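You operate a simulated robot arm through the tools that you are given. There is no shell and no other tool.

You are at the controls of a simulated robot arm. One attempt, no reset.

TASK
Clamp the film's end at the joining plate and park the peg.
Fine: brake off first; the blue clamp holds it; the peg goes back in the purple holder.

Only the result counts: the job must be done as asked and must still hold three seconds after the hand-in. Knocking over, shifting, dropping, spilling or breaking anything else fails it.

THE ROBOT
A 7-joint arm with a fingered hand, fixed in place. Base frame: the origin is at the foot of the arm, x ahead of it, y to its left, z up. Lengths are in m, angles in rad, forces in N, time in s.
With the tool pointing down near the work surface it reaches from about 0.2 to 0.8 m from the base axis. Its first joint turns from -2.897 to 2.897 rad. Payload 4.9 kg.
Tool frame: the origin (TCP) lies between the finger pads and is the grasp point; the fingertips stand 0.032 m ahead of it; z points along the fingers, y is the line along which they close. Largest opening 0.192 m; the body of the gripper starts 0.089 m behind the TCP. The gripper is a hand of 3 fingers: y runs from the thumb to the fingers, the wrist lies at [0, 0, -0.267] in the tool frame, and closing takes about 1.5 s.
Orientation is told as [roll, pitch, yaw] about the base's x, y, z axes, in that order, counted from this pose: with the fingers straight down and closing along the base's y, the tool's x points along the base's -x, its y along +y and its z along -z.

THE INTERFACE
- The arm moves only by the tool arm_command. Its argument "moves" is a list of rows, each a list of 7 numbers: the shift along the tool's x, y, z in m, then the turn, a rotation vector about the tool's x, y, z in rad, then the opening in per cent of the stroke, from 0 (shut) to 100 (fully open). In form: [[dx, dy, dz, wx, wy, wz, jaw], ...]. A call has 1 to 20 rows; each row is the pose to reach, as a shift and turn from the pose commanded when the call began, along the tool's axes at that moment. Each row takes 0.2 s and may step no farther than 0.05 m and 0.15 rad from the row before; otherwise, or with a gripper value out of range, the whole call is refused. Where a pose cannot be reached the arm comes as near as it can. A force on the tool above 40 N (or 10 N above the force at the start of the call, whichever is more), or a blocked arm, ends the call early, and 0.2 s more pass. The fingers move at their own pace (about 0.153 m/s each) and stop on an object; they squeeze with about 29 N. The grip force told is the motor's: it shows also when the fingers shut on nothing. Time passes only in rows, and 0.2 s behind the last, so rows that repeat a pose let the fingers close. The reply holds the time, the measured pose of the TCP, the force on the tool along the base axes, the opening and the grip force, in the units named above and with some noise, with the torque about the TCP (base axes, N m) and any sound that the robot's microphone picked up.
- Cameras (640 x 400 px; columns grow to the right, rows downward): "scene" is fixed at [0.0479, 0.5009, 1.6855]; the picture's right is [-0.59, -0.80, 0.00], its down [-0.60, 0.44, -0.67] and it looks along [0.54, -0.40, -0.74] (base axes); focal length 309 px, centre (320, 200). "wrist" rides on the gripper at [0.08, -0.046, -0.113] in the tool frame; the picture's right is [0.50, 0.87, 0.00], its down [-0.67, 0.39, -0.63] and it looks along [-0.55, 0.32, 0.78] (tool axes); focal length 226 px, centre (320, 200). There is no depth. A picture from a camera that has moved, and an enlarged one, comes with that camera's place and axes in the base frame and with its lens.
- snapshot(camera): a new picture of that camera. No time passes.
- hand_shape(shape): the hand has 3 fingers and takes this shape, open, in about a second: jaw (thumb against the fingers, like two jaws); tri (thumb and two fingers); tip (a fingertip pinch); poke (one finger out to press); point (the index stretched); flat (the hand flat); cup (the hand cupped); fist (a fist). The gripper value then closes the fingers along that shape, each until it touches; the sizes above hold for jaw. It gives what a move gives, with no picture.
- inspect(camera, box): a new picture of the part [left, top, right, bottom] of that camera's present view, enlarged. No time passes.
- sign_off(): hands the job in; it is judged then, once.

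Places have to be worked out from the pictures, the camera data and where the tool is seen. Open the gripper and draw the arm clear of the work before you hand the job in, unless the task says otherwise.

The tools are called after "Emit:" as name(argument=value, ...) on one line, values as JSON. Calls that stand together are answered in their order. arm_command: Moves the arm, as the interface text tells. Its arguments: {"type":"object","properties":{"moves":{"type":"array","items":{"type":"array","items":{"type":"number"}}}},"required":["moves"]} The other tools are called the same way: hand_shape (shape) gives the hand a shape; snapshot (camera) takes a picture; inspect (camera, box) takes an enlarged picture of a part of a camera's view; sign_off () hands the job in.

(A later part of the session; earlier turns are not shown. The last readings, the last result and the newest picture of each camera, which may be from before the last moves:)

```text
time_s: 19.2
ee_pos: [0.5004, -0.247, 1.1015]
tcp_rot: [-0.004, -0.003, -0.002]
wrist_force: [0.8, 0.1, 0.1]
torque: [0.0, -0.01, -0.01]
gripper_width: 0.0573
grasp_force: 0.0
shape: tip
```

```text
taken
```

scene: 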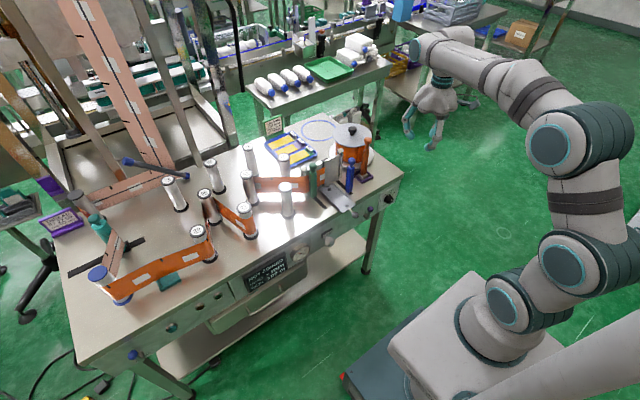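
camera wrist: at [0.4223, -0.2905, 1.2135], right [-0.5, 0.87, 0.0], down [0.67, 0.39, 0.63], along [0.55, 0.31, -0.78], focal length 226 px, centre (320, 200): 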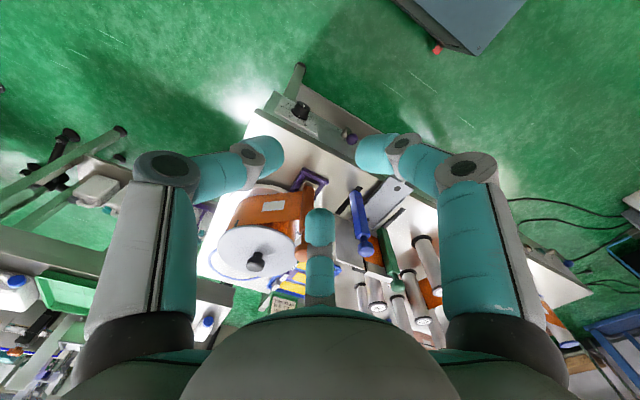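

Recovered to tool-down. I look closely at the reel and lid from the wrist and scene cameras.

Emit:
inspect(camera="wrist", box=[200, 160, 340, 300])

Emit:
inspect(camera="scene", box=[320, 110, 390, 170])

```text
2.86 times, centred on (270, 230) of wrist
camera zoom: at [0.4223, -0.2905, 1.2135], right [-0.5, 0.87, 0.0], down [0.67, 0.39, 0.63], along [0.55, 0.31, -0.78], focal length 646 px, centre (463, 114)
```

zoom: 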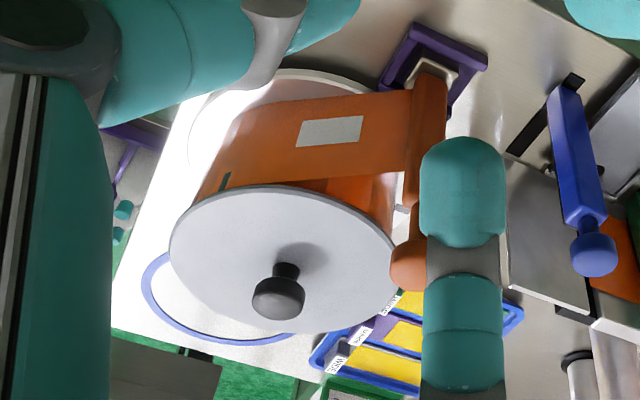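

```text
6.67 times, centred on (355, 140) of scene
camera zoom: at [0.0479, 0.5009, 1.6855], right [-0.59, -0.8, 0.0], down [-0.6, 0.44, -0.67], along [0.54, -0.4, -0.74], focal length 2061 px, centre (87, 600)
```

zoom: 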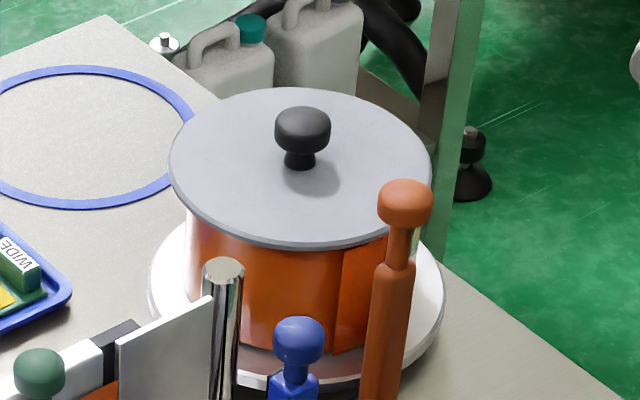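

The lid only looks slightly offset and all is stable. I return to the dial along the same route: roll left first, while moving to (0.32,-0.08,1.0).

Emit:
arm_command(moves=[[0.0164, 0.015, 0.009, -0.143, 0, 0, 40], [0.0327, 0.03, 0.018, -0.286, 0, 0, 40], [0.049, 0.045, 0.027, -0.428, 0, 0, 40], [0.0655, 0.06, 0.036, -0.571, 0, 0, 40], [0.082, 0.075, 0.045, -0.714, 0, 0, 40], [0.098, 0.09, 0.0545, -0.857, 0, 0, 40], [0.1145, 0.105, 0.0635, -1.0, 0, 0, 40], [0.131, 0.12, 0.0725, -1.142, 0, 0, 40], [0.147, 0.135, 0.0815, -1.285, 0, 0, 40], [0.1635, 0.15, 0.091, -1.428, 0, 0, 40], [0.18, 0.165, 0.1, -1.571, 0, 0, 40]])

Emit:
snapshot(camera="scene")

```text
time_s: 21.6
ee_pos: [0.3217, -0.0804, 1.0001]
tcp_rot: [1.571, -0.005, -0.001]
wrist_force: [0.5, -0.7, 0.3]
torque: [0.0, -0.01, 0.03]
gripper_width: 0.0766
grasp_force: 0.2
shape: tip
```

```text
taken
```

scene: 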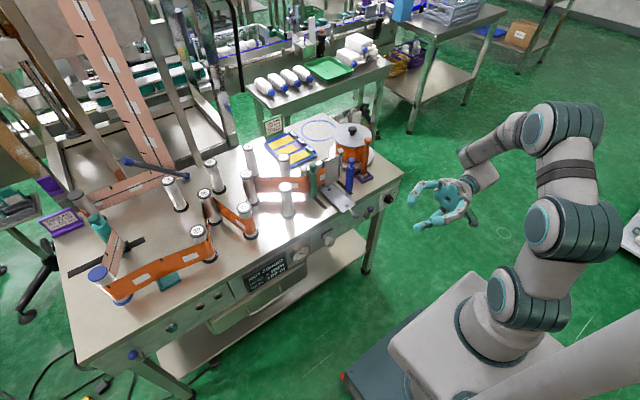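

Same pose as before. I test turning the hand +0.7 rad about its own axis here in free air.

Emit:
arm_command(moves=[[0, 0, 0, 0, 0, 0.14, 40], [0, 0, 0, 0, 0, 0.28, 40], [0, 0, 0, 0, 0, 0.42, 40], [0, 0, 0, 0, 0, 0.56, 40], [0, 0, 0, 0, 0, 0.7, 40]])

```text
time_s: 22.8
ee_pos: [0.3214, -0.0795, 0.9999]
tcp_rot: [1.567, 0.699, -0.004]
wrist_force: [0.6, 0.3, 0.0]
torque: [-0.02, -0.02, 0.01]
gripper_width: 0.0765
grasp_force: 0.0
shape: tip
```

That works; I continue with another +0.7 and then +0.7.

Emit:
arm_command(moves=[[0, 0, 0, 0, 0, 0.14, 40], [0, 0, 0, 0, 0, 0.28, 40], [0, 0, 0, 0, 0, 0.42, 40], [0, 0, 0, 0, 0, 0.56, 40], [0, 0, 0, 0, 0, 0.7, 40]])

```text
time_s: 24.0
ee_pos: [0.3198, -0.0805, 0.9996]
tcp_rot: [1.553, 1.398, -0.019]
wrist_force: [-0.5, 0.0, 0.4]
torque: [0.01, 0.0, -0.03]
gripper_width: 0.0765
grasp_force: 0.1
shape: tip
```

Emit:
arm_command(moves=[[0, 0, 0, 0, 0, 0.14, 40], [0, 0, 0, 0, 0, 0.28, 40], [0, 0, 0, 0, 0, 0.42, 40], [0, 0, 0, 0, 0, 0.56, 40], [0, 0, 0, 0, 0, 0.7, 40]])

```text
time_s: 25.2
ee_pos: [0.3212, -0.0816, 1.0009]
tcp_rot: [-1.566, 1.044, -3.137]
wrist_force: [-0.5, 0.6, 0.2]
torque: [-0.01, -0.02, -0.01]
gripper_width: 0.0765
grasp_force: 0.1
shape: tip
```

The hand has turned +2.1 rad without trouble. Now I swing it to face the panel in two halves, watching for reach warnings.

Emit:
arm_command(moves=[[-0.0111, 0.017, -0.0153, -0.1233, 0.0721, 0, 40], [-0.0222, 0.034, -0.0306, -0.2466, 0.1442, 0, 40], [-0.0333, 0.0511, -0.0458, -0.3699, 0.2163, 0, 40], [-0.0444, 0.0681, -0.0611, -0.4931, 0.2884, 0, 40], [-0.0555, 0.0851, -0.0764, -0.6164, 0.3605, 0, 40]])

```text
time_s: 26.4
ee_pos: [0.3663, -0.1587, 0.9088]
tcp_rot: [-1.57, 1.046, 2.423]
wrist_force: [0.4, 0.2, -0.6]
torque: [-0.01, 0.01, -0.02]
gripper_width: 0.0765
grasp_force: 0.0
shape: tip
```

No warnings; I finish the swing.

Emit:
arm_command(moves=[[-0.0073, 0.0234, -0.0054, -0.1233, 0.0721, 0, 40], [-0.0146, 0.0468, -0.0108, -0.2466, 0.1442, 0, 40], [-0.022, 0.0702, -0.0162, -0.3699, 0.2163, 0, 40], [-0.0293, 0.0936, -0.0215, -0.4931, 0.2884, 0, 40], [-0.0366, 0.117, -0.0269, -0.6164, 0.3605, 0, 40], [-0.0439, 0.1404, -0.0323, -0.7397, 0.4326, 0, 40]])

Emit:
snapshot(camera="wrist")

```text
time_s: 27.8
ee_pos: [0.4202, -0.2493, 0.8004]
tcp_rot: [-1.577, 1.044, 1.562]
wrist_force: [0.6, 0.3, 0.3]
torque: [0.0, 0.0, 0.01]
gripper_width: 0.0765
grasp_force: 0.1
shape: tip
```

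```text
taken
camera wrist: at [0.308, -0.2462, 0.8905], right [0.0, -1.0, 0.0], down [-0.63, 0.0, -0.78], along [0.78, 0.0, -0.63], focal length 226 px, centre (320, 200)
```

wrist: 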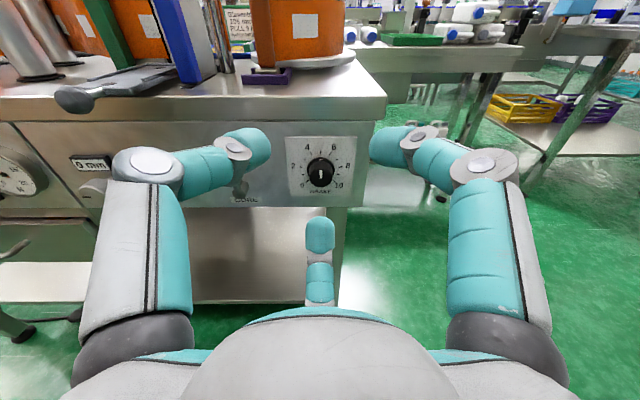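

Now the camera sits above the hand with an upright view of the dial. I enlarge it to measure the knob's place and pointer.

Emit:
inspect(camera="wrist", box=[270, 120, 370, 220])

```text
4.00 times, centred on (320, 170) of wrist
camera zoom: at [0.308, -0.2462, 0.8905], right [0.0, -1.0, 0.0], down [-0.63, 0.0, -0.78], along [0.78, 0.0, -0.63], focal length 904 px, centre (320, 320)
```

zoom: 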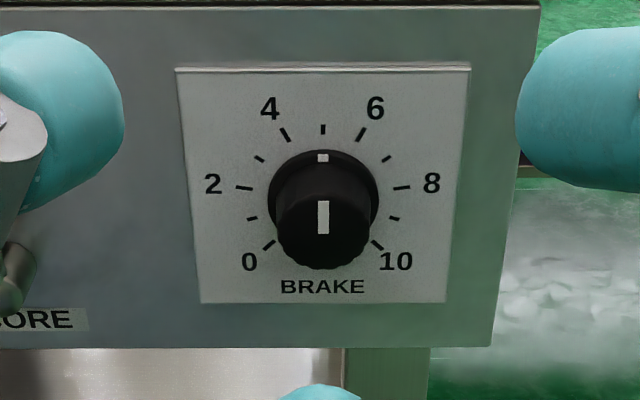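

The pointer is at 5 and the scale spans 270°, so 0 is 135° counter-clockwise; the knob axis is at about y=-0.247, z=0.7195. I test if the hand can turn a further +0.3 rad for a full stroke.

Emit:
arm_command(moves=[[0, 0, 0, 0, 0, 0.1, 40]])

```text
time_s: 28.2
ee_pos: [0.4204, -0.2484, 0.8007]
tcp_rot: [-1.578, 0.945, 1.565]
wrist_force: [0.0, -0.5, -0.9]
torque: [0.01, 0.01, 0.02]
gripper_width: 0.0761
grasp_force: 0.0
shape: tip
```

Emit:
arm_command(moves=[[0, 0, 0, 0, 0, 0.12, 40], [0, 0, 0, 0, 0, 0.24, 40]])

```text
time_s: 28.8
ee_pos: [0.4204, -0.2483, 0.8014]
tcp_rot: [-1.575, 0.703, 1.567]
wrist_force: [-0.6, 0.0, 0.3]
torque: [-0.02, 0.0, 0.01]
gripper_width: 0.0764
grasp_force: 0.1
shape: tip
```

Fine so far (+2.44 in total). I add 0.3 more for reserve.

Emit:
arm_command(moves=[[0, 0, 0, 0, 0, 0.15, 40], [0, 0, 0, 0, 0, 0.3, 40]])

Emit:
snapshot(camera="wrist")

```text
time_s: 29.4
ee_pos: [0.4211, -0.2473, 0.8013]
tcp_rot: [-1.574, 0.402, 1.569]
wrist_force: [-0.1, -0.3, 0.7]
torque: [0.0, 0.02, -0.02]
gripper_width: 0.0765
grasp_force: 0.1
shape: tip
```

```text
taken
camera wrist: at [0.3084, -0.3006, 0.8743], right [0.0, -0.8, -0.6], down [-0.63, 0.47, -0.62], along [0.78, 0.38, -0.5], focal length 226 px, centre (320, 200)
```

wrist: 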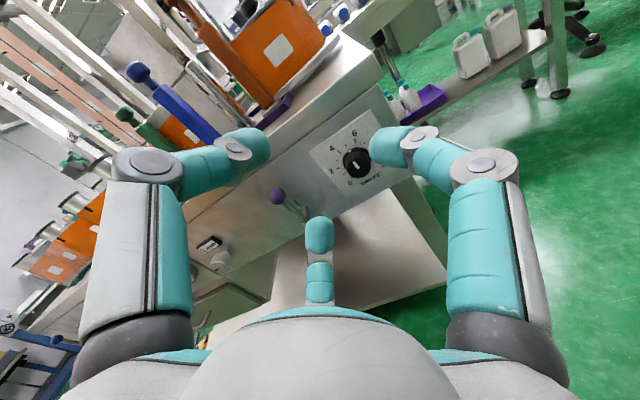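

The stroke reserve is +2.74 rad. I now line up with the knob axis and advance to 3 cm short of it, then check.

Emit:
arm_command(moves=[[-0.0108, 0.0251, 0.015, 0, 0, 0, 35], [-0.0215, 0.0501, 0.03, 0, 0, 0, 35], [-0.0323, 0.0752, 0.045, 0, 0, 0, 35], [-0.0323, 0.0752, 0.075, 0, 0, 0, 35], [-0.0323, 0.0752, 0.1, 0, 0, 0, 35]])

Emit:
snapshot(camera="wrist")

Emit:
inspect(camera="scene", box=[340, 150, 480, 260])

```text
time_s: 30.6
ee_pos: [0.521, -0.2478, 0.7239]
tcp_rot: [-1.574, 0.403, 1.57]
wrist_force: [0.1, 0.0, 0.9]
torque: [-0.02, 0.01, -0.01]
gripper_width: 0.0675
grasp_force: 0.1
shape: tip
```

```text
taken
camera wrist: at [0.4082, -0.3021, 0.7962], right [0.0, -0.8, -0.6], down [-0.63, 0.47, -0.62], along [0.78, 0.38, -0.5], focal length 226 px, centre (320, 200)
```

wrist: 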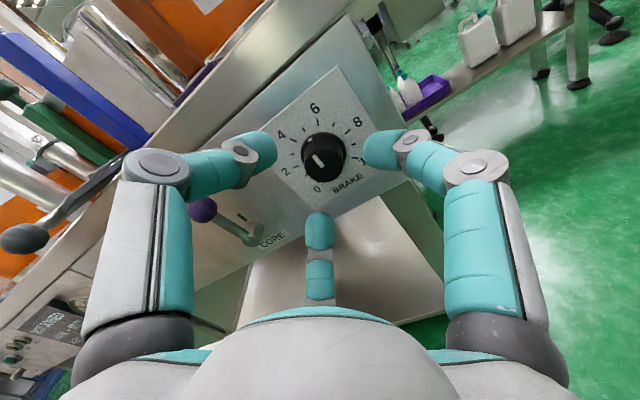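

```text
3.64 times, centred on (410, 205) of scene
camera zoom: at [0.0479, 0.5009, 1.6855], right [-0.59, -0.8, 0.0], down [-0.6, 0.44, -0.67], along [0.54, -0.4, -0.74], focal length 1124 px, centre (-7, 182)
```

zoom: 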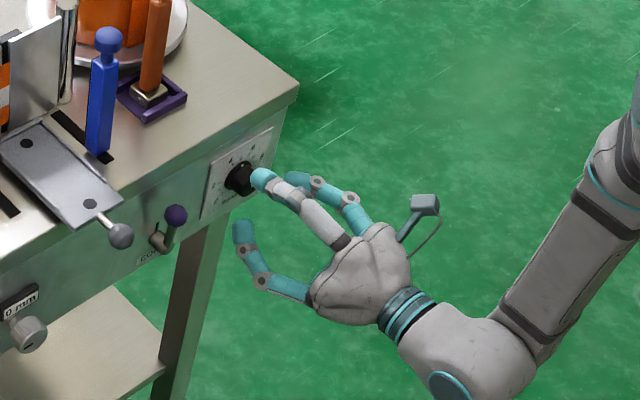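

The knob is between the fingers' lines; I enlarge to fine-align.

Emit:
inspect(camera="wrist", box=[270, 110, 370, 210])

```text
4.00 times, centred on (320, 160) of wrist
camera zoom: at [0.4082, -0.3021, 0.7962], right [0.0, -0.8, -0.6], down [-0.63, 0.47, -0.62], along [0.78, 0.38, -0.5], focal length 904 px, centre (320, 360)
```

zoom: 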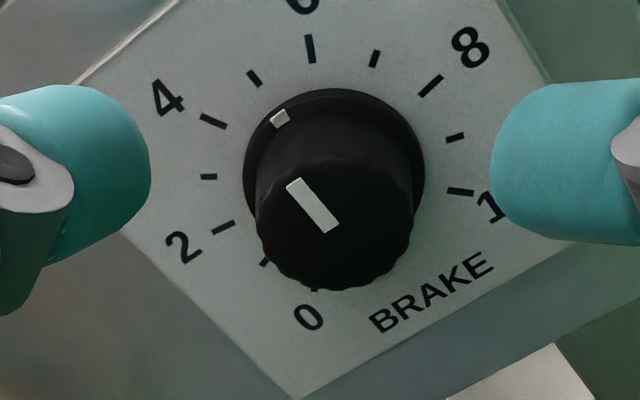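

The axis is off by about 3 mm along the picture's right; I correct that and advance to x≈0.56 so the tips surround the knob, then look.

Emit:
arm_command(moves=[[0.0014, 0.0025, 0.013, 0, 0, 0, 33], [0.0014, 0.0025, 0.026, 0, 0, 0, 33], [0.0014, 0.0025, 0.038, 0, 0, 0, 33]])

Emit:
snapshot(camera="wrist")

Emit:
inspect(camera="scene", box=[340, 150, 480, 260])

```text
time_s: 31.4
ee_pos: [0.5574, -0.2495, 0.7204]
tcp_rot: [-1.575, 0.403, 1.57]
wrist_force: [-6.3, 2.2, 2.9]
torque: [-0.02, -0.27, 0.03]
gripper_width: 0.0611
grasp_force: 8.6
shape: tip
```

```text
taken
camera wrist: at [0.4457, -0.3023, 0.7924], right [0.0, -0.8, -0.6], down [-0.63, 0.47, -0.62], along [0.78, 0.38, -0.5], focal length 226 px, centre (320, 200)
```

wrist: 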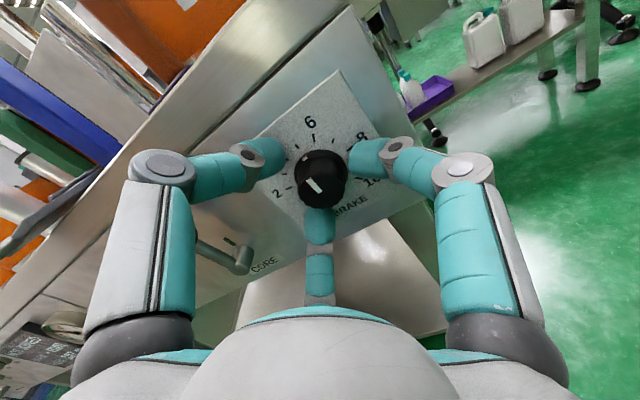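

```text
3.64 times, centred on (410, 205) of scene
camera zoom: at [0.0479, 0.5009, 1.6855], right [-0.59, -0.8, 0.0], down [-0.6, 0.44, -0.67], along [0.54, -0.4, -0.74], focal length 1124 px, centre (-7, 182)
```

zoom: 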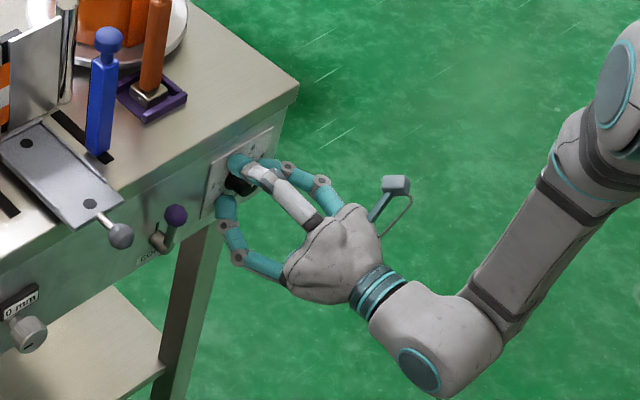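

A light -6 N contact: the tips touch the dial plate. I back off 4 mm and close the grip on the knob.

Emit:
arm_command(moves=[[0, 0, -0.004, 0, 0, 0, 33], [0, 0, -0.004, 0, 0, 0, 20], [0, 0, -0.004, 0, 0, 0, 10], [0, 0, -0.004, 0, 0, 0, 0], [0, 0, -0.004, 0, 0, 0, 0], [0, 0, -0.004, 0, 0, 0, 0]])

Emit:
inspect(camera="wrist", box=[220, 80, 420, 240])

```text
time_s: 32.8
ee_pos: [0.5541, -0.2505, 0.7202]
tcp_rot: [-1.575, 0.406, 1.568]
wrist_force: [9.6, -0.1, 1.6]
torque: [0.0, -0.07, 0.01]
gripper_width: 0.0304
grasp_force: 29.2
shape: tip
```

```text
2.50 times, centred on (320, 160) of wrist
camera zoom: at [0.4414, -0.303, 0.7922], right [0.0, -0.8, -0.6], down [-0.63, 0.47, -0.62], along [0.78, 0.38, -0.5], focal length 565 px, centre (320, 300)
```

zoom: 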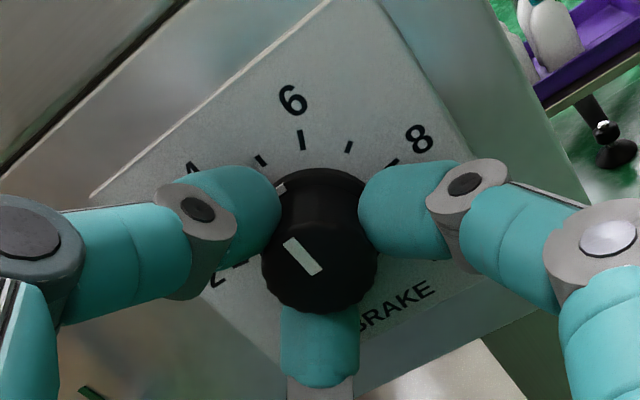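

The knob is gripped (3.0 cm, 29 N). I turn it counter-clockwise (negative about the tool axis), first 0.6 rad as a test.

Emit:
arm_command(moves=[[0, 0, 0, 0, 0, -0.12, 0], [0, 0, 0, 0, 0, -0.24, 0], [0, 0, 0, 0, 0, -0.36, 0], [0, 0, 0, 0, 0, -0.48, 0], [0, 0, 0, 0, 0, -0.6, 0]])

Emit:
inspect(camera="wrist", box=[220, 80, 420, 240])

```text
time_s: 34.0
ee_pos: [0.554, -0.2508, 0.7185]
tcp_rot: [-1.581, 1.005, 1.563]
wrist_force: [-5.6, -3.2, 5.9]
torque: [0.03, -0.17, -0.04]
gripper_width: 0.0302
grasp_force: 29.0
shape: tip
```

```text
2.50 times, centred on (320, 160) of wrist
camera zoom: at [0.442, -0.2514, 0.81], right [0.0, -1.0, -0.04], down [-0.63, 0.03, -0.78], along [0.78, 0.03, -0.63], focal length 565 px, centre (320, 300)
```

zoom: 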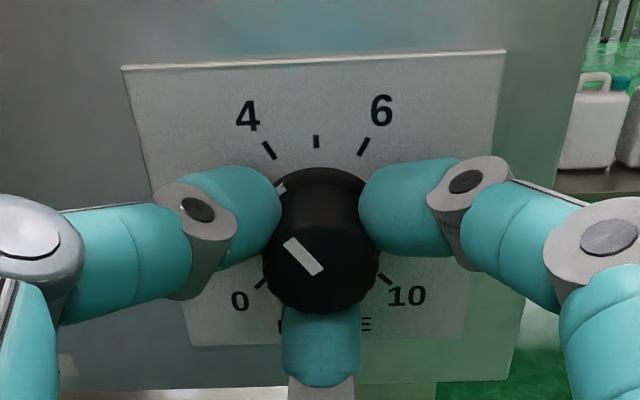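

The knob follows the hand (now about 3.7). I continue turning.

Emit:
arm_command(moves=[[0, 0, 0, 0, 0, -0.13, 0], [0, 0, 0, 0, 0, -0.26, 0], [0, 0, 0, 0, 0, -0.39, 0], [0, 0, 0, 0, 0, -0.52, 0], [0, 0, 0, 0, 0, -0.65, 0], [0, 0, 0, 0, 0, -0.78, 0]])

Emit:
inspect(camera="wrist", box=[220, 80, 420, 240])

```text
time_s: 35.4
ee_pos: [0.5558, -0.2499, 0.7196]
tcp_rot: [1.587, 1.356, -1.556]
wrist_force: [-9.5, -0.9, 7.4]
torque: [0.02, -0.23, 0.06]
gripper_width: 0.0304
grasp_force: 29.3
shape: tip
```

```text
2.50 times, centred on (320, 160) of wrist
camera zoom: at [0.4424, -0.1859, 0.7862], right [0.0, -0.74, 0.67], down [-0.63, -0.52, -0.58], along [0.78, -0.43, -0.46], focal length 565 px, centre (320, 300)
```

zoom: 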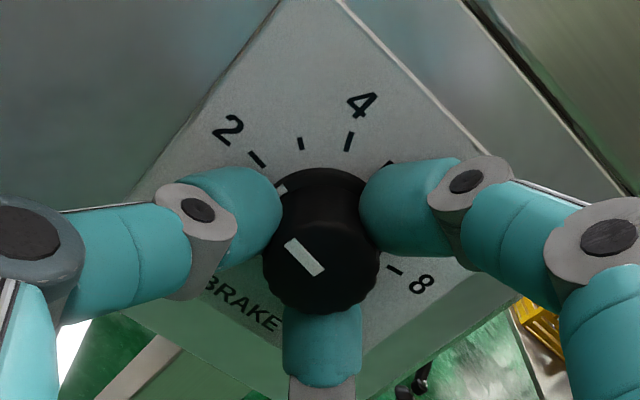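

About 79° done of 135°. I continue with 0.65 rad more.

Emit:
arm_command(moves=[[0, 0, 0, 0, 0, -0.13, 0], [0, 0, 0, 0, 0, -0.26, 0], [0, 0, 0, 0, 0, -0.39, 0], [0, 0, 0, 0, 0, -0.52, 0], [0, 0, 0, 0, 0, -0.65, 0]])

Emit:
inspect(camera="wrist", box=[220, 80, 420, 240])

```text
time_s: 36.6
ee_pos: [0.5557, -0.2496, 0.7189]
tcp_rot: [1.574, 0.705, -1.571]
wrist_force: [-21.0, -2.7, 4.4]
torque: [0.02, -0.16, -0.04]
gripper_width: 0.0307
grasp_force: 29.2
shape: tip
```

```text
2.50 times, centred on (320, 160) of wrist
camera zoom: at [0.4432, -0.157, 0.7348], right [0.0, -0.18, 0.98], down [-0.63, -0.76, -0.14], along [0.77, -0.62, -0.11], focal length 565 px, centre (320, 300)
```

zoom: 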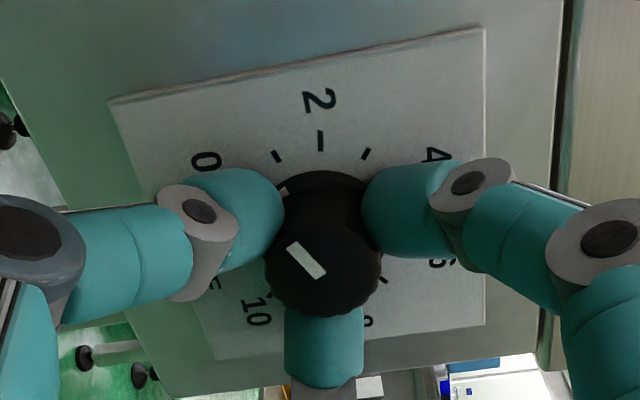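

The pointer is near 1.2 and the push into the panel has grown to 21 N; I ease back 3 mm while turning the remaining 0.33 rad plus a bit for the end stop.

Emit:
arm_command(moves=[[0, 0, -0.002, 0, 0, -0.08, 0], [0, 0, -0.003, 0, 0, -0.16, 0], [0, 0, -0.003, 0, 0, -0.24, 0], [0, 0, -0.003, 0, 0, -0.32, 0], [0, 0, -0.003, 0, 0, -0.37, 0]])

Emit:
inspect(camera="wrist", box=[220, 80, 420, 240])

```text
time_s: 37.8
ee_pos: [0.554, -0.2499, 0.7209]
tcp_rot: [1.577, 0.336, -1.568]
wrist_force: [21.7, 4.0, 3.5]
torque: [0.11, -0.05, 0.07]
gripper_width: 0.0297
grasp_force: 28.9
shape: tip
```

```text
2.50 times, centred on (320, 160) of wrist
camera zoom: at [0.4413, -0.1574, 0.701], right [-0.01, 0.19, 0.98], down [-0.63, -0.76, 0.14], along [0.77, -0.62, 0.12], focal length 565 px, centre (320, 300)
```

zoom: 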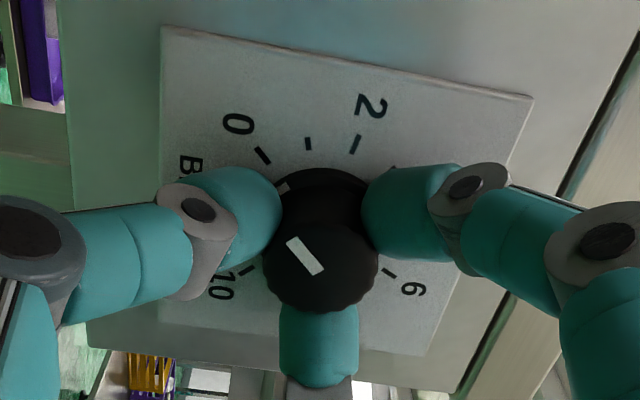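

The pointer now aims at 0 (2.40 rad turned). I open the fingers, draw back and look.

Emit:
arm_command(moves=[[0, 0, 0.002, 0, 0, 0, 20], [0, 0, 0.001, 0, 0, 0, 35], [0, 0, 0.0, 0, 0, 0, 35], [0, 0, -0.03, 0, 0, 0, 35], [0, 0, -0.07, 0, 0, 0, 35], [0, 0, -0.11, 0, 0, 0, 35]])

Emit:
inspect(camera="wrist", box=[250, 60, 390, 180])

Emit:
snapshot(camera="scene")

```text
time_s: 39.2
ee_pos: [0.4436, -0.2513, 0.7193]
tcp_rot: [1.577, 0.337, -1.571]
wrist_force: [-0.1, 0.8, 0.4]
torque: [-0.04, 0.02, -0.01]
gripper_width: 0.067
grasp_force: 0.1
shape: tip
```

```text
3.33 times, centred on (320, 120) of wrist
camera zoom: at [0.3312, -0.1584, 0.701], right [0.0, 0.19, 0.98], down [-0.63, -0.76, 0.14], along [0.77, -0.62, 0.12], focal length 754 px, centre (320, 467)
```

zoom: 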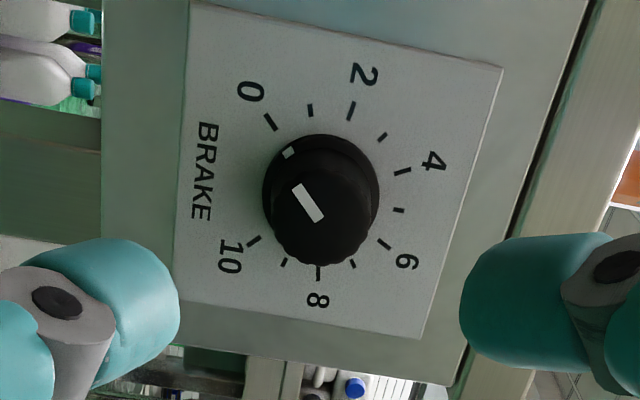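

```text
taken
```

scene: 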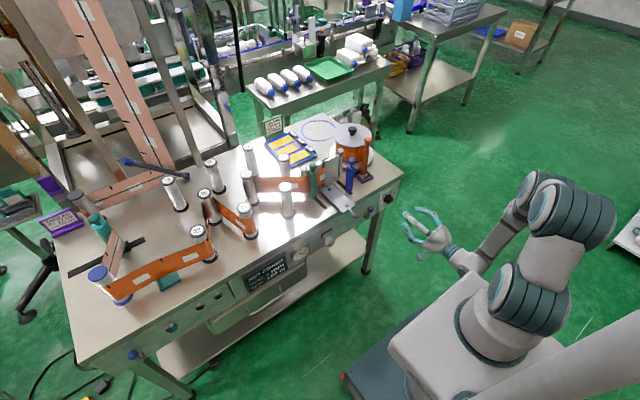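

BRAKE reads 0. I now swing the hand back out to the left-pointing pose, reversing the way in.

Emit:
arm_command(moves=[[0.0213, 0.0173, -0.0101, 0.0437, 0.1235, 0, 35], [0.0425, 0.0346, -0.0203, 0.0873, 0.2469, 0, 35], [0.0638, 0.0519, -0.0304, 0.131, 0.3704, 0, 35], [0.085, 0.0692, -0.0405, 0.1747, 0.4938, 0, 35], [0.1063, 0.0865, -0.0507, 0.2183, 0.6173, 0, 35], [0.1275, 0.1038, -0.0608, 0.262, 0.7407, 0, 35], [0.1488, 0.1211, -0.0709, 0.3057, 0.8642, 0, 35], [0.17, 0.1384, -0.0811, 0.3493, 0.9876, 0, 35], [0.1913, 0.1557, -0.0912, 0.393, 1.1111, 0, 35], [0.2126, 0.173, -0.1013, 0.4367, 1.2345, 0, 35], [0.2338, 0.1903, -0.1115, 0.4803, 1.358, 0, 35], [0.2551, 0.2076, -0.1216, 0.524, 1.4814, 0, 35]])

```text
time_s: 41.8
ee_pos: [0.3203, -0.079, 1.0]
tcp_rot: [1.568, 0.336, -0.001]
wrist_force: [0.1, 0.7, 0.2]
torque: [-0.02, -0.02, 0.05]
gripper_width: 0.067
grasp_force: 0.1
shape: tip
```

Now I turn back to tool-down at about (0.48,-0.17,1.15), where I can look down on peg and plate.

Emit:
arm_command(moves=[[-0.0085, 0.0162, -0.0075, 0.1296, -0.022, -0.022, 35], [-0.0169, 0.0324, -0.015, 0.2591, -0.044, -0.044, 35], [-0.0254, 0.0486, -0.0225, 0.3887, -0.0659, -0.0659, 35], [-0.0339, 0.0648, -0.03, 0.5182, -0.0879, -0.0879, 35], [-0.0423, 0.081, -0.0375, 0.6478, -0.1099, -0.1099, 35], [-0.0508, 0.0972, -0.045, 0.7774, -0.1319, -0.1319, 35], [-0.0593, 0.1134, -0.0525, 0.9069, -0.1538, -0.1538, 35], [-0.0677, 0.1296, -0.06, 1.0365, -0.1758, -0.1758, 35], [-0.0762, 0.1458, -0.0675, 1.166, -0.1978, -0.1978, 35], [-0.0847, 0.162, -0.075, 1.2956, -0.2198, -0.2198, 35], [-0.0931, 0.1782, -0.0825, 1.4251, -0.2417, -0.2417, 35], [-0.1016, 0.1944, -0.09, 1.5547, -0.2637, -0.2637, 35]])

Emit:
snapshot(camera="wrist")

Emit:
snapshot(camera="scene")

```text
time_s: 44.4
ee_pos: [0.4811, -0.1676, 1.1496]
tcp_rot: [-0.006, 0.0, 0.0]
wrist_force: [-0.2, -0.7, -0.9]
torque: [-0.01, -0.02, 0.01]
gripper_width: 0.0674
grasp_force: 0.0
shape: tip
```

```text
taken
camera wrist: at [0.4017, -0.2107, 1.2612], right [-0.5, 0.87, 0.0], down [0.67, 0.39, 0.63], along [0.55, 0.31, -0.78], focal length 226 px, centre (320, 200)
```

wrist: 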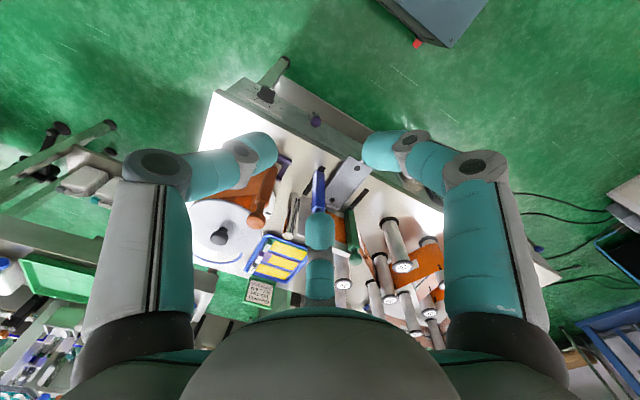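

```text
taken
```

scene: 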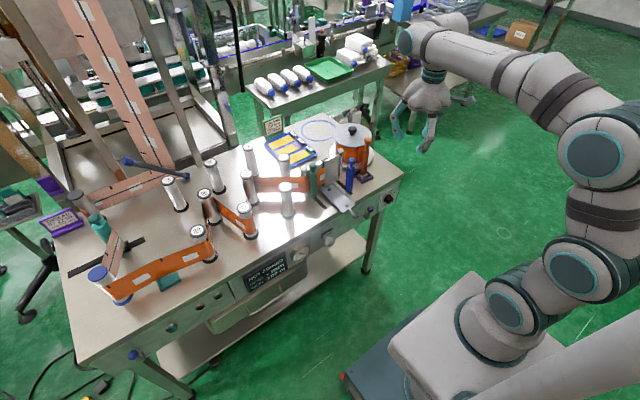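

Tool is down again. I open the fingers fully for a clear view and enlarge the peg, holder, plate and clamp.

Emit:
arm_command(moves=[[0, 0, 0, 0, 0, 0, 100], [0, 0, 0, 0, 0, 0, 100], [0, 0, 0, 0, 0, 0, 100], [0, 0, 0, 0, 0, 0, 100]])

Emit:
inspect(camera="wrist", box=[260, 150, 380, 250])

Emit:
inspect(camera="wrist", box=[180, 130, 300, 250])

```text
time_s: 45.4
ee_pos: [0.4806, -0.1675, 1.1481]
tcp_rot: [-0.004, 0.001, 0.002]
wrist_force: [0.5, 0.4, 0.4]
torque: [-0.03, -0.02, -0.03]
gripper_width: 0.1921
grasp_force: 0.0
shape: tip
```

```text
4.00 times, centred on (320, 200) of wrist
camera zoom: at [0.4015, -0.2108, 1.261], right [-0.5, 0.87, 0.0], down [0.67, 0.39, 0.63], along [0.55, 0.31, -0.78], focal length 904 px, centre (320, 200)
```

zoom: 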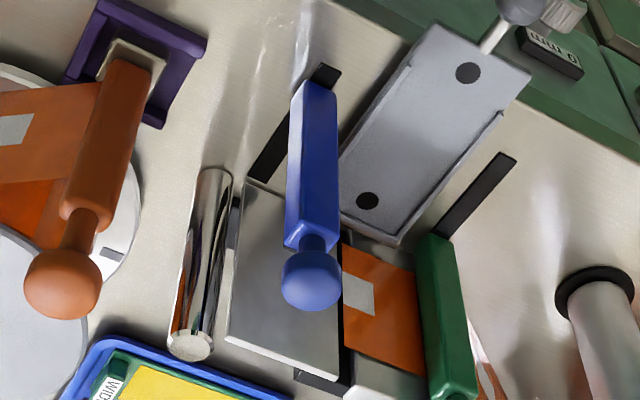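

```text
3.33 times, centred on (240, 190) of wrist
camera zoom: at [0.4015, -0.2108, 1.261], right [-0.5, 0.87, 0.0], down [0.67, 0.39, 0.63], along [0.55, 0.31, -0.78], focal length 754 px, centre (587, 233)
```

zoom: 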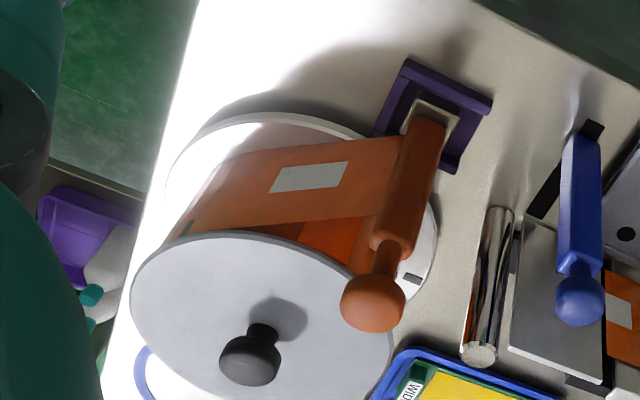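

Seam of the other film is at about y≈-0.008 on the plate (face x≈0.725, z 0.83–0.945); the blue slot runs in x at y≈-0.075; peg at about (0.667,-0.1745). I look closer at the peg foot, holder and film attachment.

Emit:
inspect(camera="scene", box=[345, 155, 385, 190])

Emit:
inspect(camera="wrist", box=[245, 145, 305, 205])

Emit:
inspect(camera="scene", box=[300, 150, 365, 205])

```text
11.43 times, centred on (365, 172) of scene
camera zoom: at [0.0479, 0.5009, 1.6855], right [-0.59, -0.8, 0.0], down [-0.6, 0.44, -0.67], along [0.54, -0.4, -0.74], focal length 3533 px, centre (-194, 514)
```

zoom: 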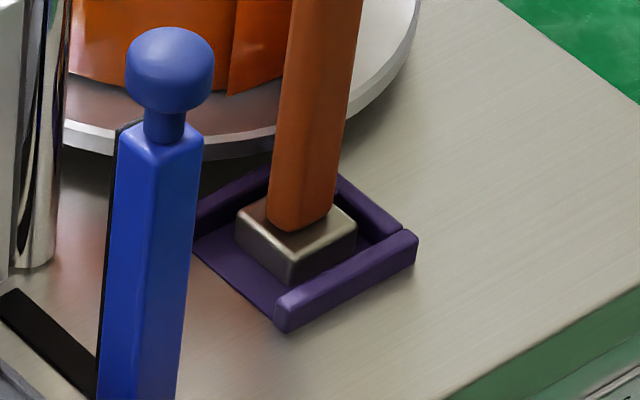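

```text
6.67 times, centred on (275, 175) of wrist
camera zoom: at [0.4015, -0.2108, 1.261], right [-0.5, 0.87, 0.0], down [0.67, 0.39, 0.63], along [0.55, 0.31, -0.78], focal length 1507 px, centre (620, 367)
```

zoom: 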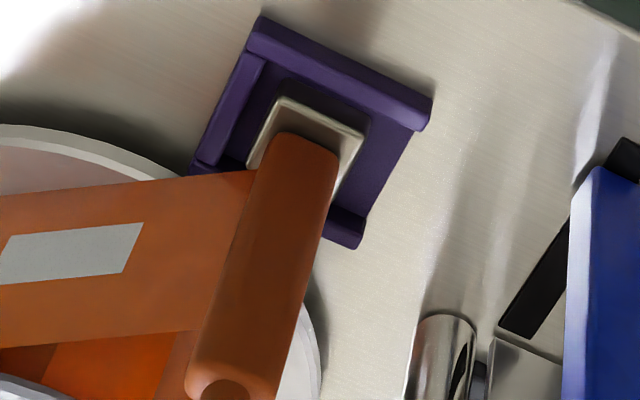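

```text
7.27 times, centred on (332, 178) of scene
camera zoom: at [0.0479, 0.5009, 1.6855], right [-0.59, -0.8, 0.0], down [-0.6, 0.44, -0.67], along [0.54, -0.4, -0.74], focal length 2248 px, centre (229, 364)
```

zoom: 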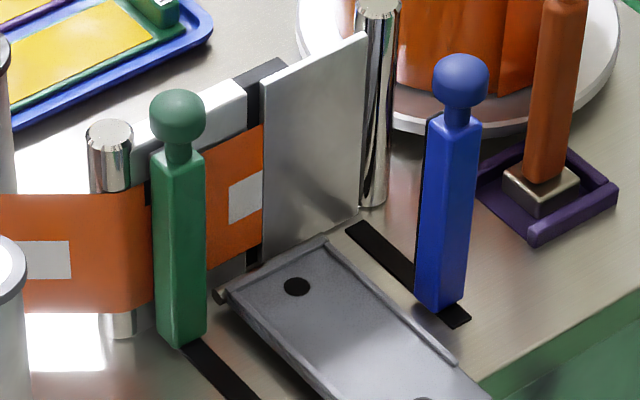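

The holder is a U-tray open toward +y, so the peg can leave toward the plate; its ball (radius ≈1.5 cm) is centred near (0.666,-0.174,1.007) with the neck just below. I move over it with fingers part-open.

Emit:
arm_command(moves=[[-0.037, -0.0014, 0.0, 0, 0, 0, 40], [-0.074, -0.0028, 0.01, 0, 0, 0, 40], [-0.111, -0.0042, 0.02, 0, 0, 0, 40], [-0.149, -0.0056, 0.03, 0, 0, 0, 40], [-0.186, -0.007, 0.045, 0, 0, 0, 40], [-0.186, -0.007, 0.045, 0, 0, 0, 40]])

Emit:
snapshot(camera="wrist")

Emit:
inspect(camera="scene", box=[300, 90, 430, 200])

```text
time_s: 46.8
ee_pos: [0.6662, -0.1786, 1.1023]
tcp_rot: [-0.003, 0.0, 0.0]
wrist_force: [0.0, 0.2, -0.7]
torque: [0.02, -0.02, -0.02]
gripper_width: 0.077
grasp_force: 0.0
shape: tip
```

```text
taken
camera wrist: at [0.5875, -0.2215, 1.2148], right [-0.5, 0.87, 0.0], down [0.67, 0.39, 0.63], along [0.55, 0.31, -0.78], focal length 226 px, centre (320, 200)
```

wrist: 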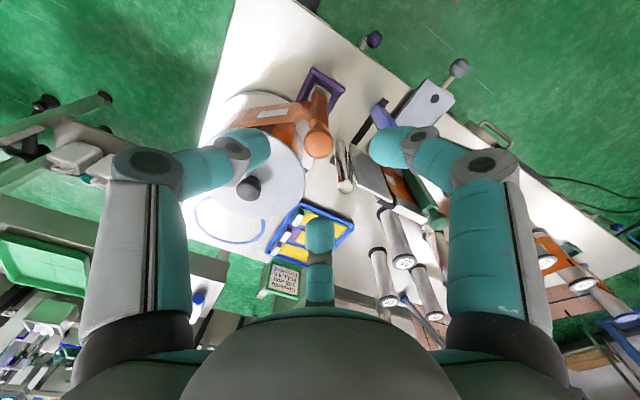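

```text
3.64 times, centred on (365, 145) of scene
camera zoom: at [0.0479, 0.5009, 1.6855], right [-0.59, -0.8, 0.0], down [-0.6, 0.44, -0.67], along [0.54, -0.4, -0.74], focal length 1124 px, centre (156, 400)
```

zoom: 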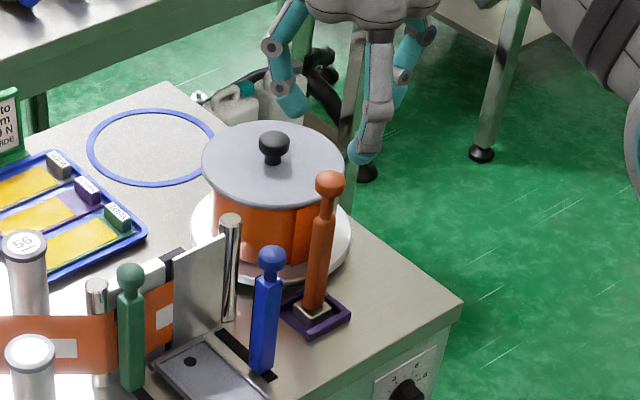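

The ball appears right at the tool-axis column; I enlarge to fine-align.

Emit:
inspect(camera="wrist", box=[270, 60, 370, 180])

```text
3.33 times, centred on (320, 120) of wrist
camera zoom: at [0.5875, -0.2215, 1.2148], right [-0.5, 0.87, 0.0], down [0.67, 0.39, 0.63], along [0.55, 0.31, -0.78], focal length 754 px, centre (320, 467)
```

zoom: 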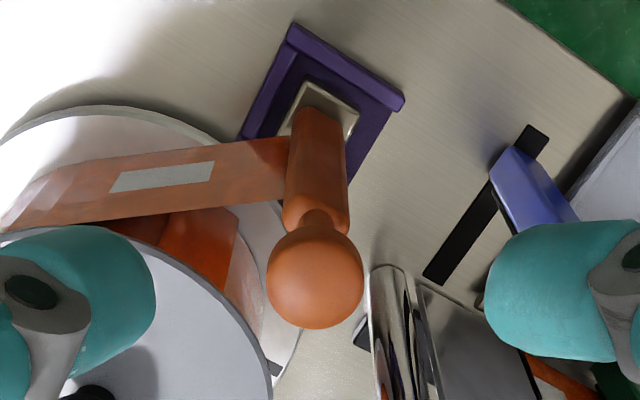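

From two wrist views the ball centre is 8 mm further in x, 3 mm in y and about 0.103 m below the TCP. I correct and descend 8 cm with fingers open around the ball, then check.

Emit:
arm_command(moves=[[-0.008, 0.003, 0.02, 0, 0, 0, 45], [-0.008, 0.003, 0.045, 0, 0, 0, 45], [-0.008, 0.003, 0.065, 0, 0, 0, 45], [-0.008, 0.003, 0.08, 0, 0, 0, 45]])

Emit:
snapshot(camera="wrist")

Emit:
inspect(camera="scene", box=[320, 100, 420, 190])

```text
time_s: 47.8
ee_pos: [0.6729, -0.1743, 1.0236]
tcp_rot: [-0.003, -0.001, 0.0]
wrist_force: [-0.5, 0.2, -0.2]
torque: [0.03, 0.01, -0.01]
gripper_width: 0.0859
grasp_force: 0.0
shape: tip
```

```text
taken
camera wrist: at [0.5946, -0.2173, 1.1354], right [-0.5, 0.87, 0.0], down [0.67, 0.39, 0.63], along [0.55, 0.31, -0.78], focal length 226 px, centre (320, 200)
```

wrist: 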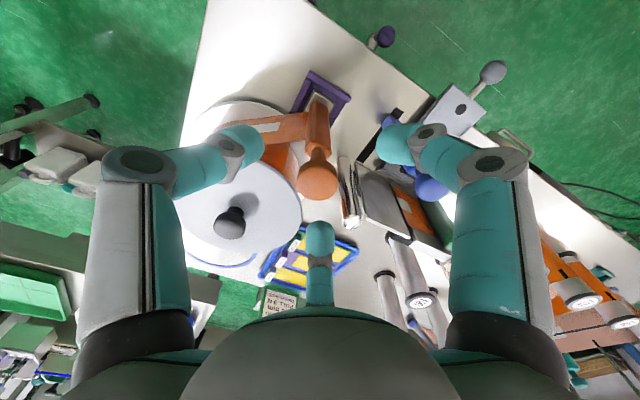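

```text
4.44 times, centred on (370, 145) of scene
camera zoom: at [0.0479, 0.5009, 1.6855], right [-0.59, -0.8, 0.0], down [-0.6, 0.44, -0.67], along [0.54, -0.4, -0.74], focal length 1374 px, centre (98, 444)
```

zoom: 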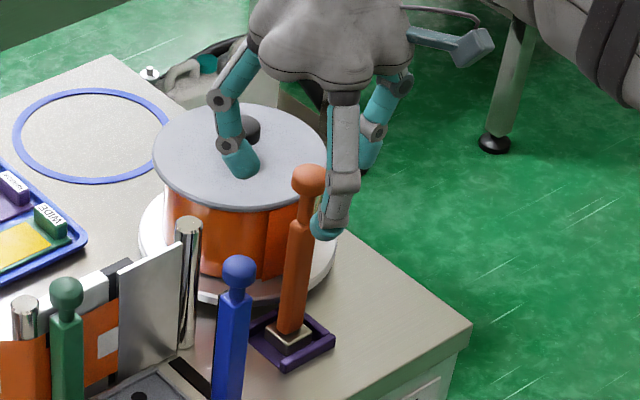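

The ball is on the tool axis (col ≈318, row ≈181 as expected). I check the finger clearance in an enlarged view.

Emit:
inspect(camera="wrist", box=[230, 100, 410, 260])

```text
2.50 times, centred on (320, 180) of wrist
camera zoom: at [0.5946, -0.2173, 1.1354], right [-0.5, 0.87, 0.0], down [0.67, 0.39, 0.63], along [0.55, 0.31, -0.78], focal length 565 px, centre (320, 250)
```

zoom: 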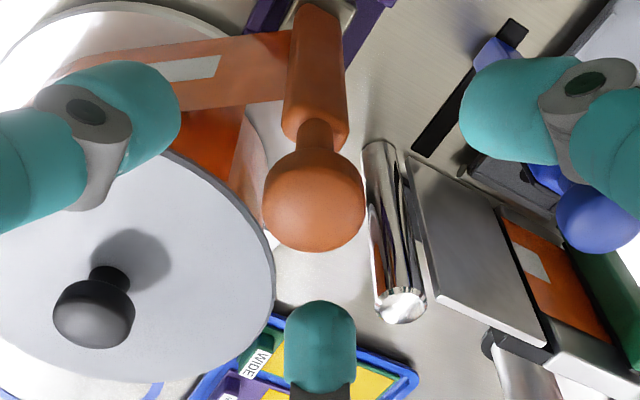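

Well centred. I descend the last 1.7 cm to neck height and close on the neck.

Emit:
arm_command(moves=[[-0.001, -0.0015, 0.009, 0, 0, 0, 45], [-0.001, -0.0015, 0.017, 0, 0, 0, 45], [-0.001, -0.0015, 0.017, 0, 0, 0, 25], [-0.001, -0.0015, 0.017, 0, 0, 0, 15], [-0.001, -0.0015, 0.017, 0, 0, 0, 5], [-0.001, -0.0015, 0.017, 0, 0, 0, 0], [-0.001, -0.0015, 0.017, 0, 0, 0, 0]])

Emit:
inspect(camera="wrist", box=[230, 100, 410, 260])

Emit:
inspect(camera="scene", box=[320, 100, 420, 190])

```text
time_s: 49.4
ee_pos: [0.6753, -0.1739, 1.0065]
tcp_rot: [-0.004, 0.0, 0.001]
wrist_force: [-0.5, 1.0, -2.9]
torque: [0.25, -0.01, -0.01]
gripper_width: 0.014
grasp_force: 28.5
shape: tip
```

```text
2.50 times, centred on (320, 180) of wrist
camera zoom: at [0.5961, -0.2176, 1.1189], right [-0.5, 0.87, 0.0], down [0.67, 0.39, 0.63], along [0.55, 0.31, -0.78], focal length 565 px, centre (320, 250)
```

zoom: 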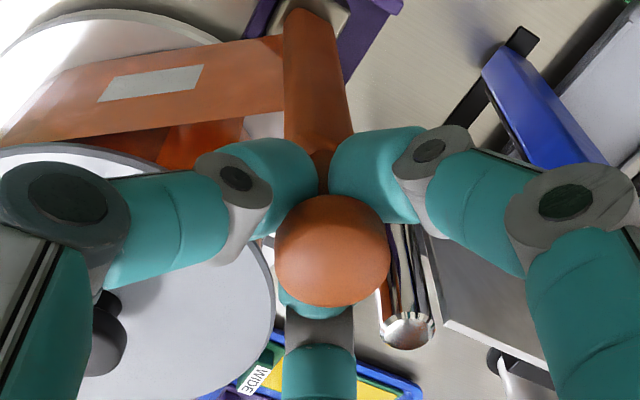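

```text
4.44 times, centred on (370, 145) of scene
camera zoom: at [0.0479, 0.5009, 1.6855], right [-0.59, -0.8, 0.0], down [-0.6, 0.44, -0.67], along [0.54, -0.4, -0.74], focal length 1374 px, centre (98, 444)
```

zoom: 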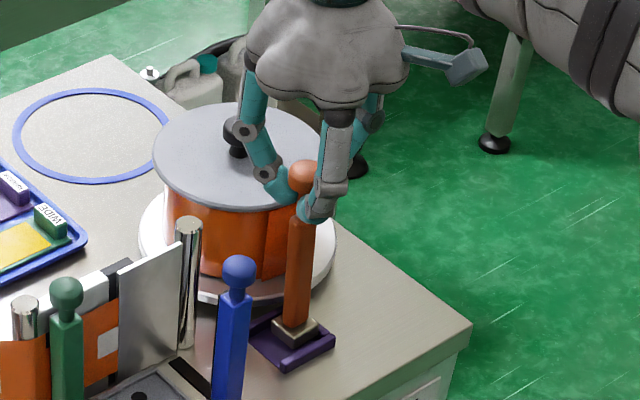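

The neck is held (1.4 cm, 28 N) and the peg is upright. I lift it 2.5 cm straight up and check.

Emit:
arm_command(moves=[[0, 0, -0.006, 0, 0, 0, 0], [0, 0, -0.013, 0, 0, 0, 0], [0, 0, -0.02, 0, 0, 0, 0], [0, 0, -0.025, 0, 0, 0, 0]])

Emit:
inspect(camera="wrist", box=[230, 100, 410, 260])

Emit:
inspect(camera="scene", box=[320, 100, 420, 190])

```text
time_s: 50.4
ee_pos: [0.6747, -0.1744, 1.0308]
tcp_rot: [-0.005, 0.0, 0.002]
wrist_force: [-0.9, -0.2, -3.3]
torque: [0.02, 0.02, -0.03]
gripper_width: 0.0138
grasp_force: 29.5
shape: tip
```

```text
2.50 times, centred on (320, 180) of wrist
camera zoom: at [0.5956, -0.2175, 1.144], right [-0.5, 0.87, 0.0], down [0.67, 0.39, 0.63], along [0.55, 0.31, -0.78], focal length 565 px, centre (320, 250)
```

zoom: 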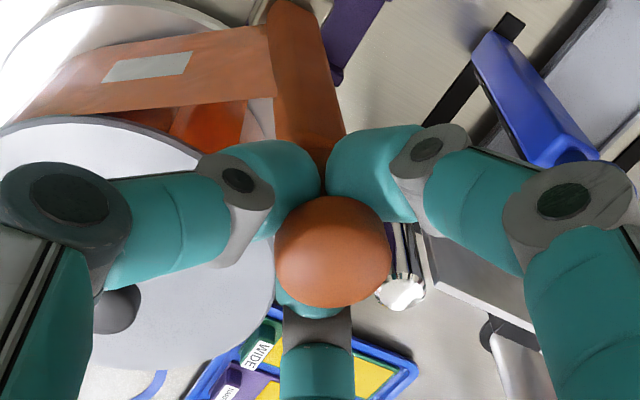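

```text
4.44 times, centred on (370, 145) of scene
camera zoom: at [0.0479, 0.5009, 1.6855], right [-0.59, -0.8, 0.0], down [-0.6, 0.44, -0.67], along [0.54, -0.4, -0.74], focal length 1374 px, centre (98, 444)
```

zoom: 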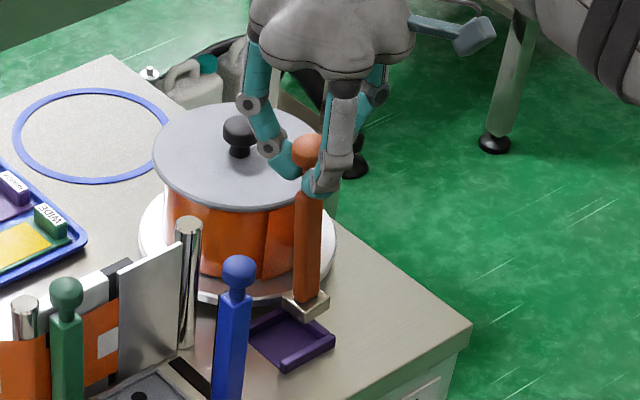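

The peg hangs free and upright with its film end. I now move it slowly toward the gap between the blue clamp and the post (x≈0.690), to y≈-0.115 first.

Emit:
arm_command(moves=[[-0.003, 0.01, 0, 0, 0, 0, 0], [-0.006, 0.02, 0, 0, 0, 0, 0], [-0.009, 0.03, 0, 0, 0, 0, 0], [-0.012, 0.04, 0, 0, 0, 0, 0], [-0.015, 0.05, 0, 0, 0, 0, 0], [-0.015, 0.06, 0, 0, 0, 0, 0]])

Emit:
snapshot(camera="wrist")

Emit:
inspect(camera="scene", box=[300, 100, 410, 200])

```text
time_s: 51.8
ee_pos: [0.6895, -0.1122, 1.0331]
tcp_rot: [-0.005, 0.0, -0.001]
wrist_force: [0.2, -0.1, -2.8]
torque: [0.04, -0.02, 0.01]
gripper_width: 0.0138
grasp_force: 29.1
shape: tip
```

```text
taken
camera wrist: at [0.611, -0.1557, 1.1454], right [-0.5, 0.87, 0.0], down [0.67, 0.39, 0.63], along [0.55, 0.31, -0.78], focal length 226 px, centre (320, 200)
```

wrist: 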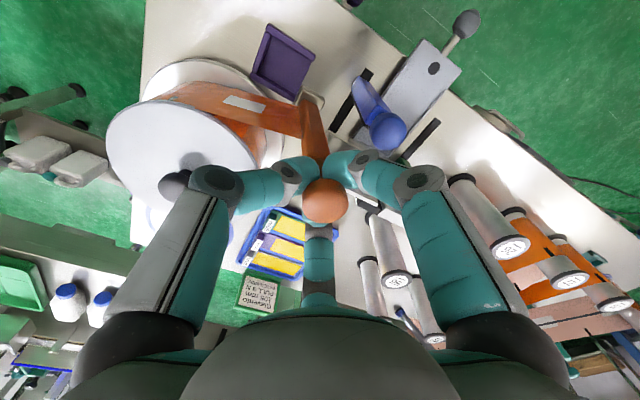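

```text
4.00 times, centred on (355, 150) of scene
camera zoom: at [0.0479, 0.5009, 1.6855], right [-0.59, -0.8, 0.0], down [-0.6, 0.44, -0.67], along [0.54, -0.4, -0.74], focal length 1237 px, centre (180, 400)
```

zoom: 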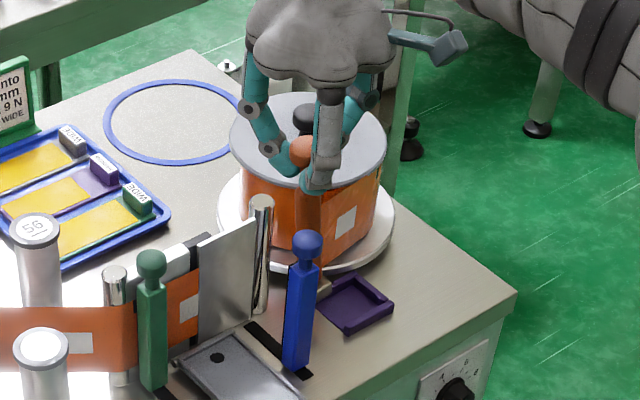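

The film follows freely (≈0 N pull). I enlarge the view to check the clearance to the blue clamp and post before going through the gap.

Emit:
inspect(camera="wrist", box=[250, 60, 430, 220])

Emit:
inspect(camera="scene", box=[325, 150, 385, 200])

```text
2.50 times, centred on (340, 140) of wrist
camera zoom: at [0.611, -0.1557, 1.1454], right [-0.5, 0.87, 0.0], down [0.67, 0.39, 0.63], along [0.55, 0.31, -0.78], focal length 565 px, centre (270, 350)
```

zoom: 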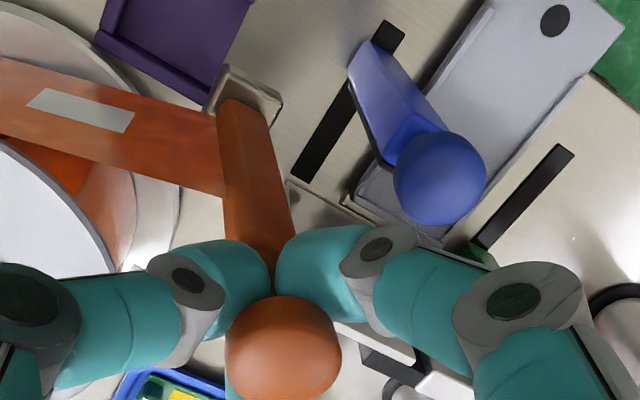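

```text
8.00 times, centred on (355, 175) of scene
camera zoom: at [0.0479, 0.5009, 1.6855], right [-0.59, -0.8, 0.0], down [-0.6, 0.44, -0.67], along [0.54, -0.4, -0.74], focal length 2473 px, centre (40, 400)
```

zoom: 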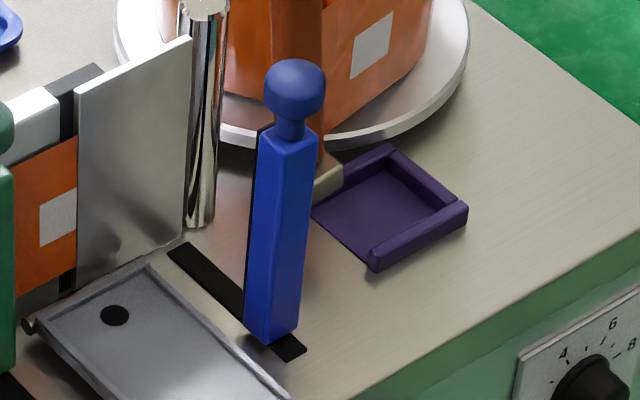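

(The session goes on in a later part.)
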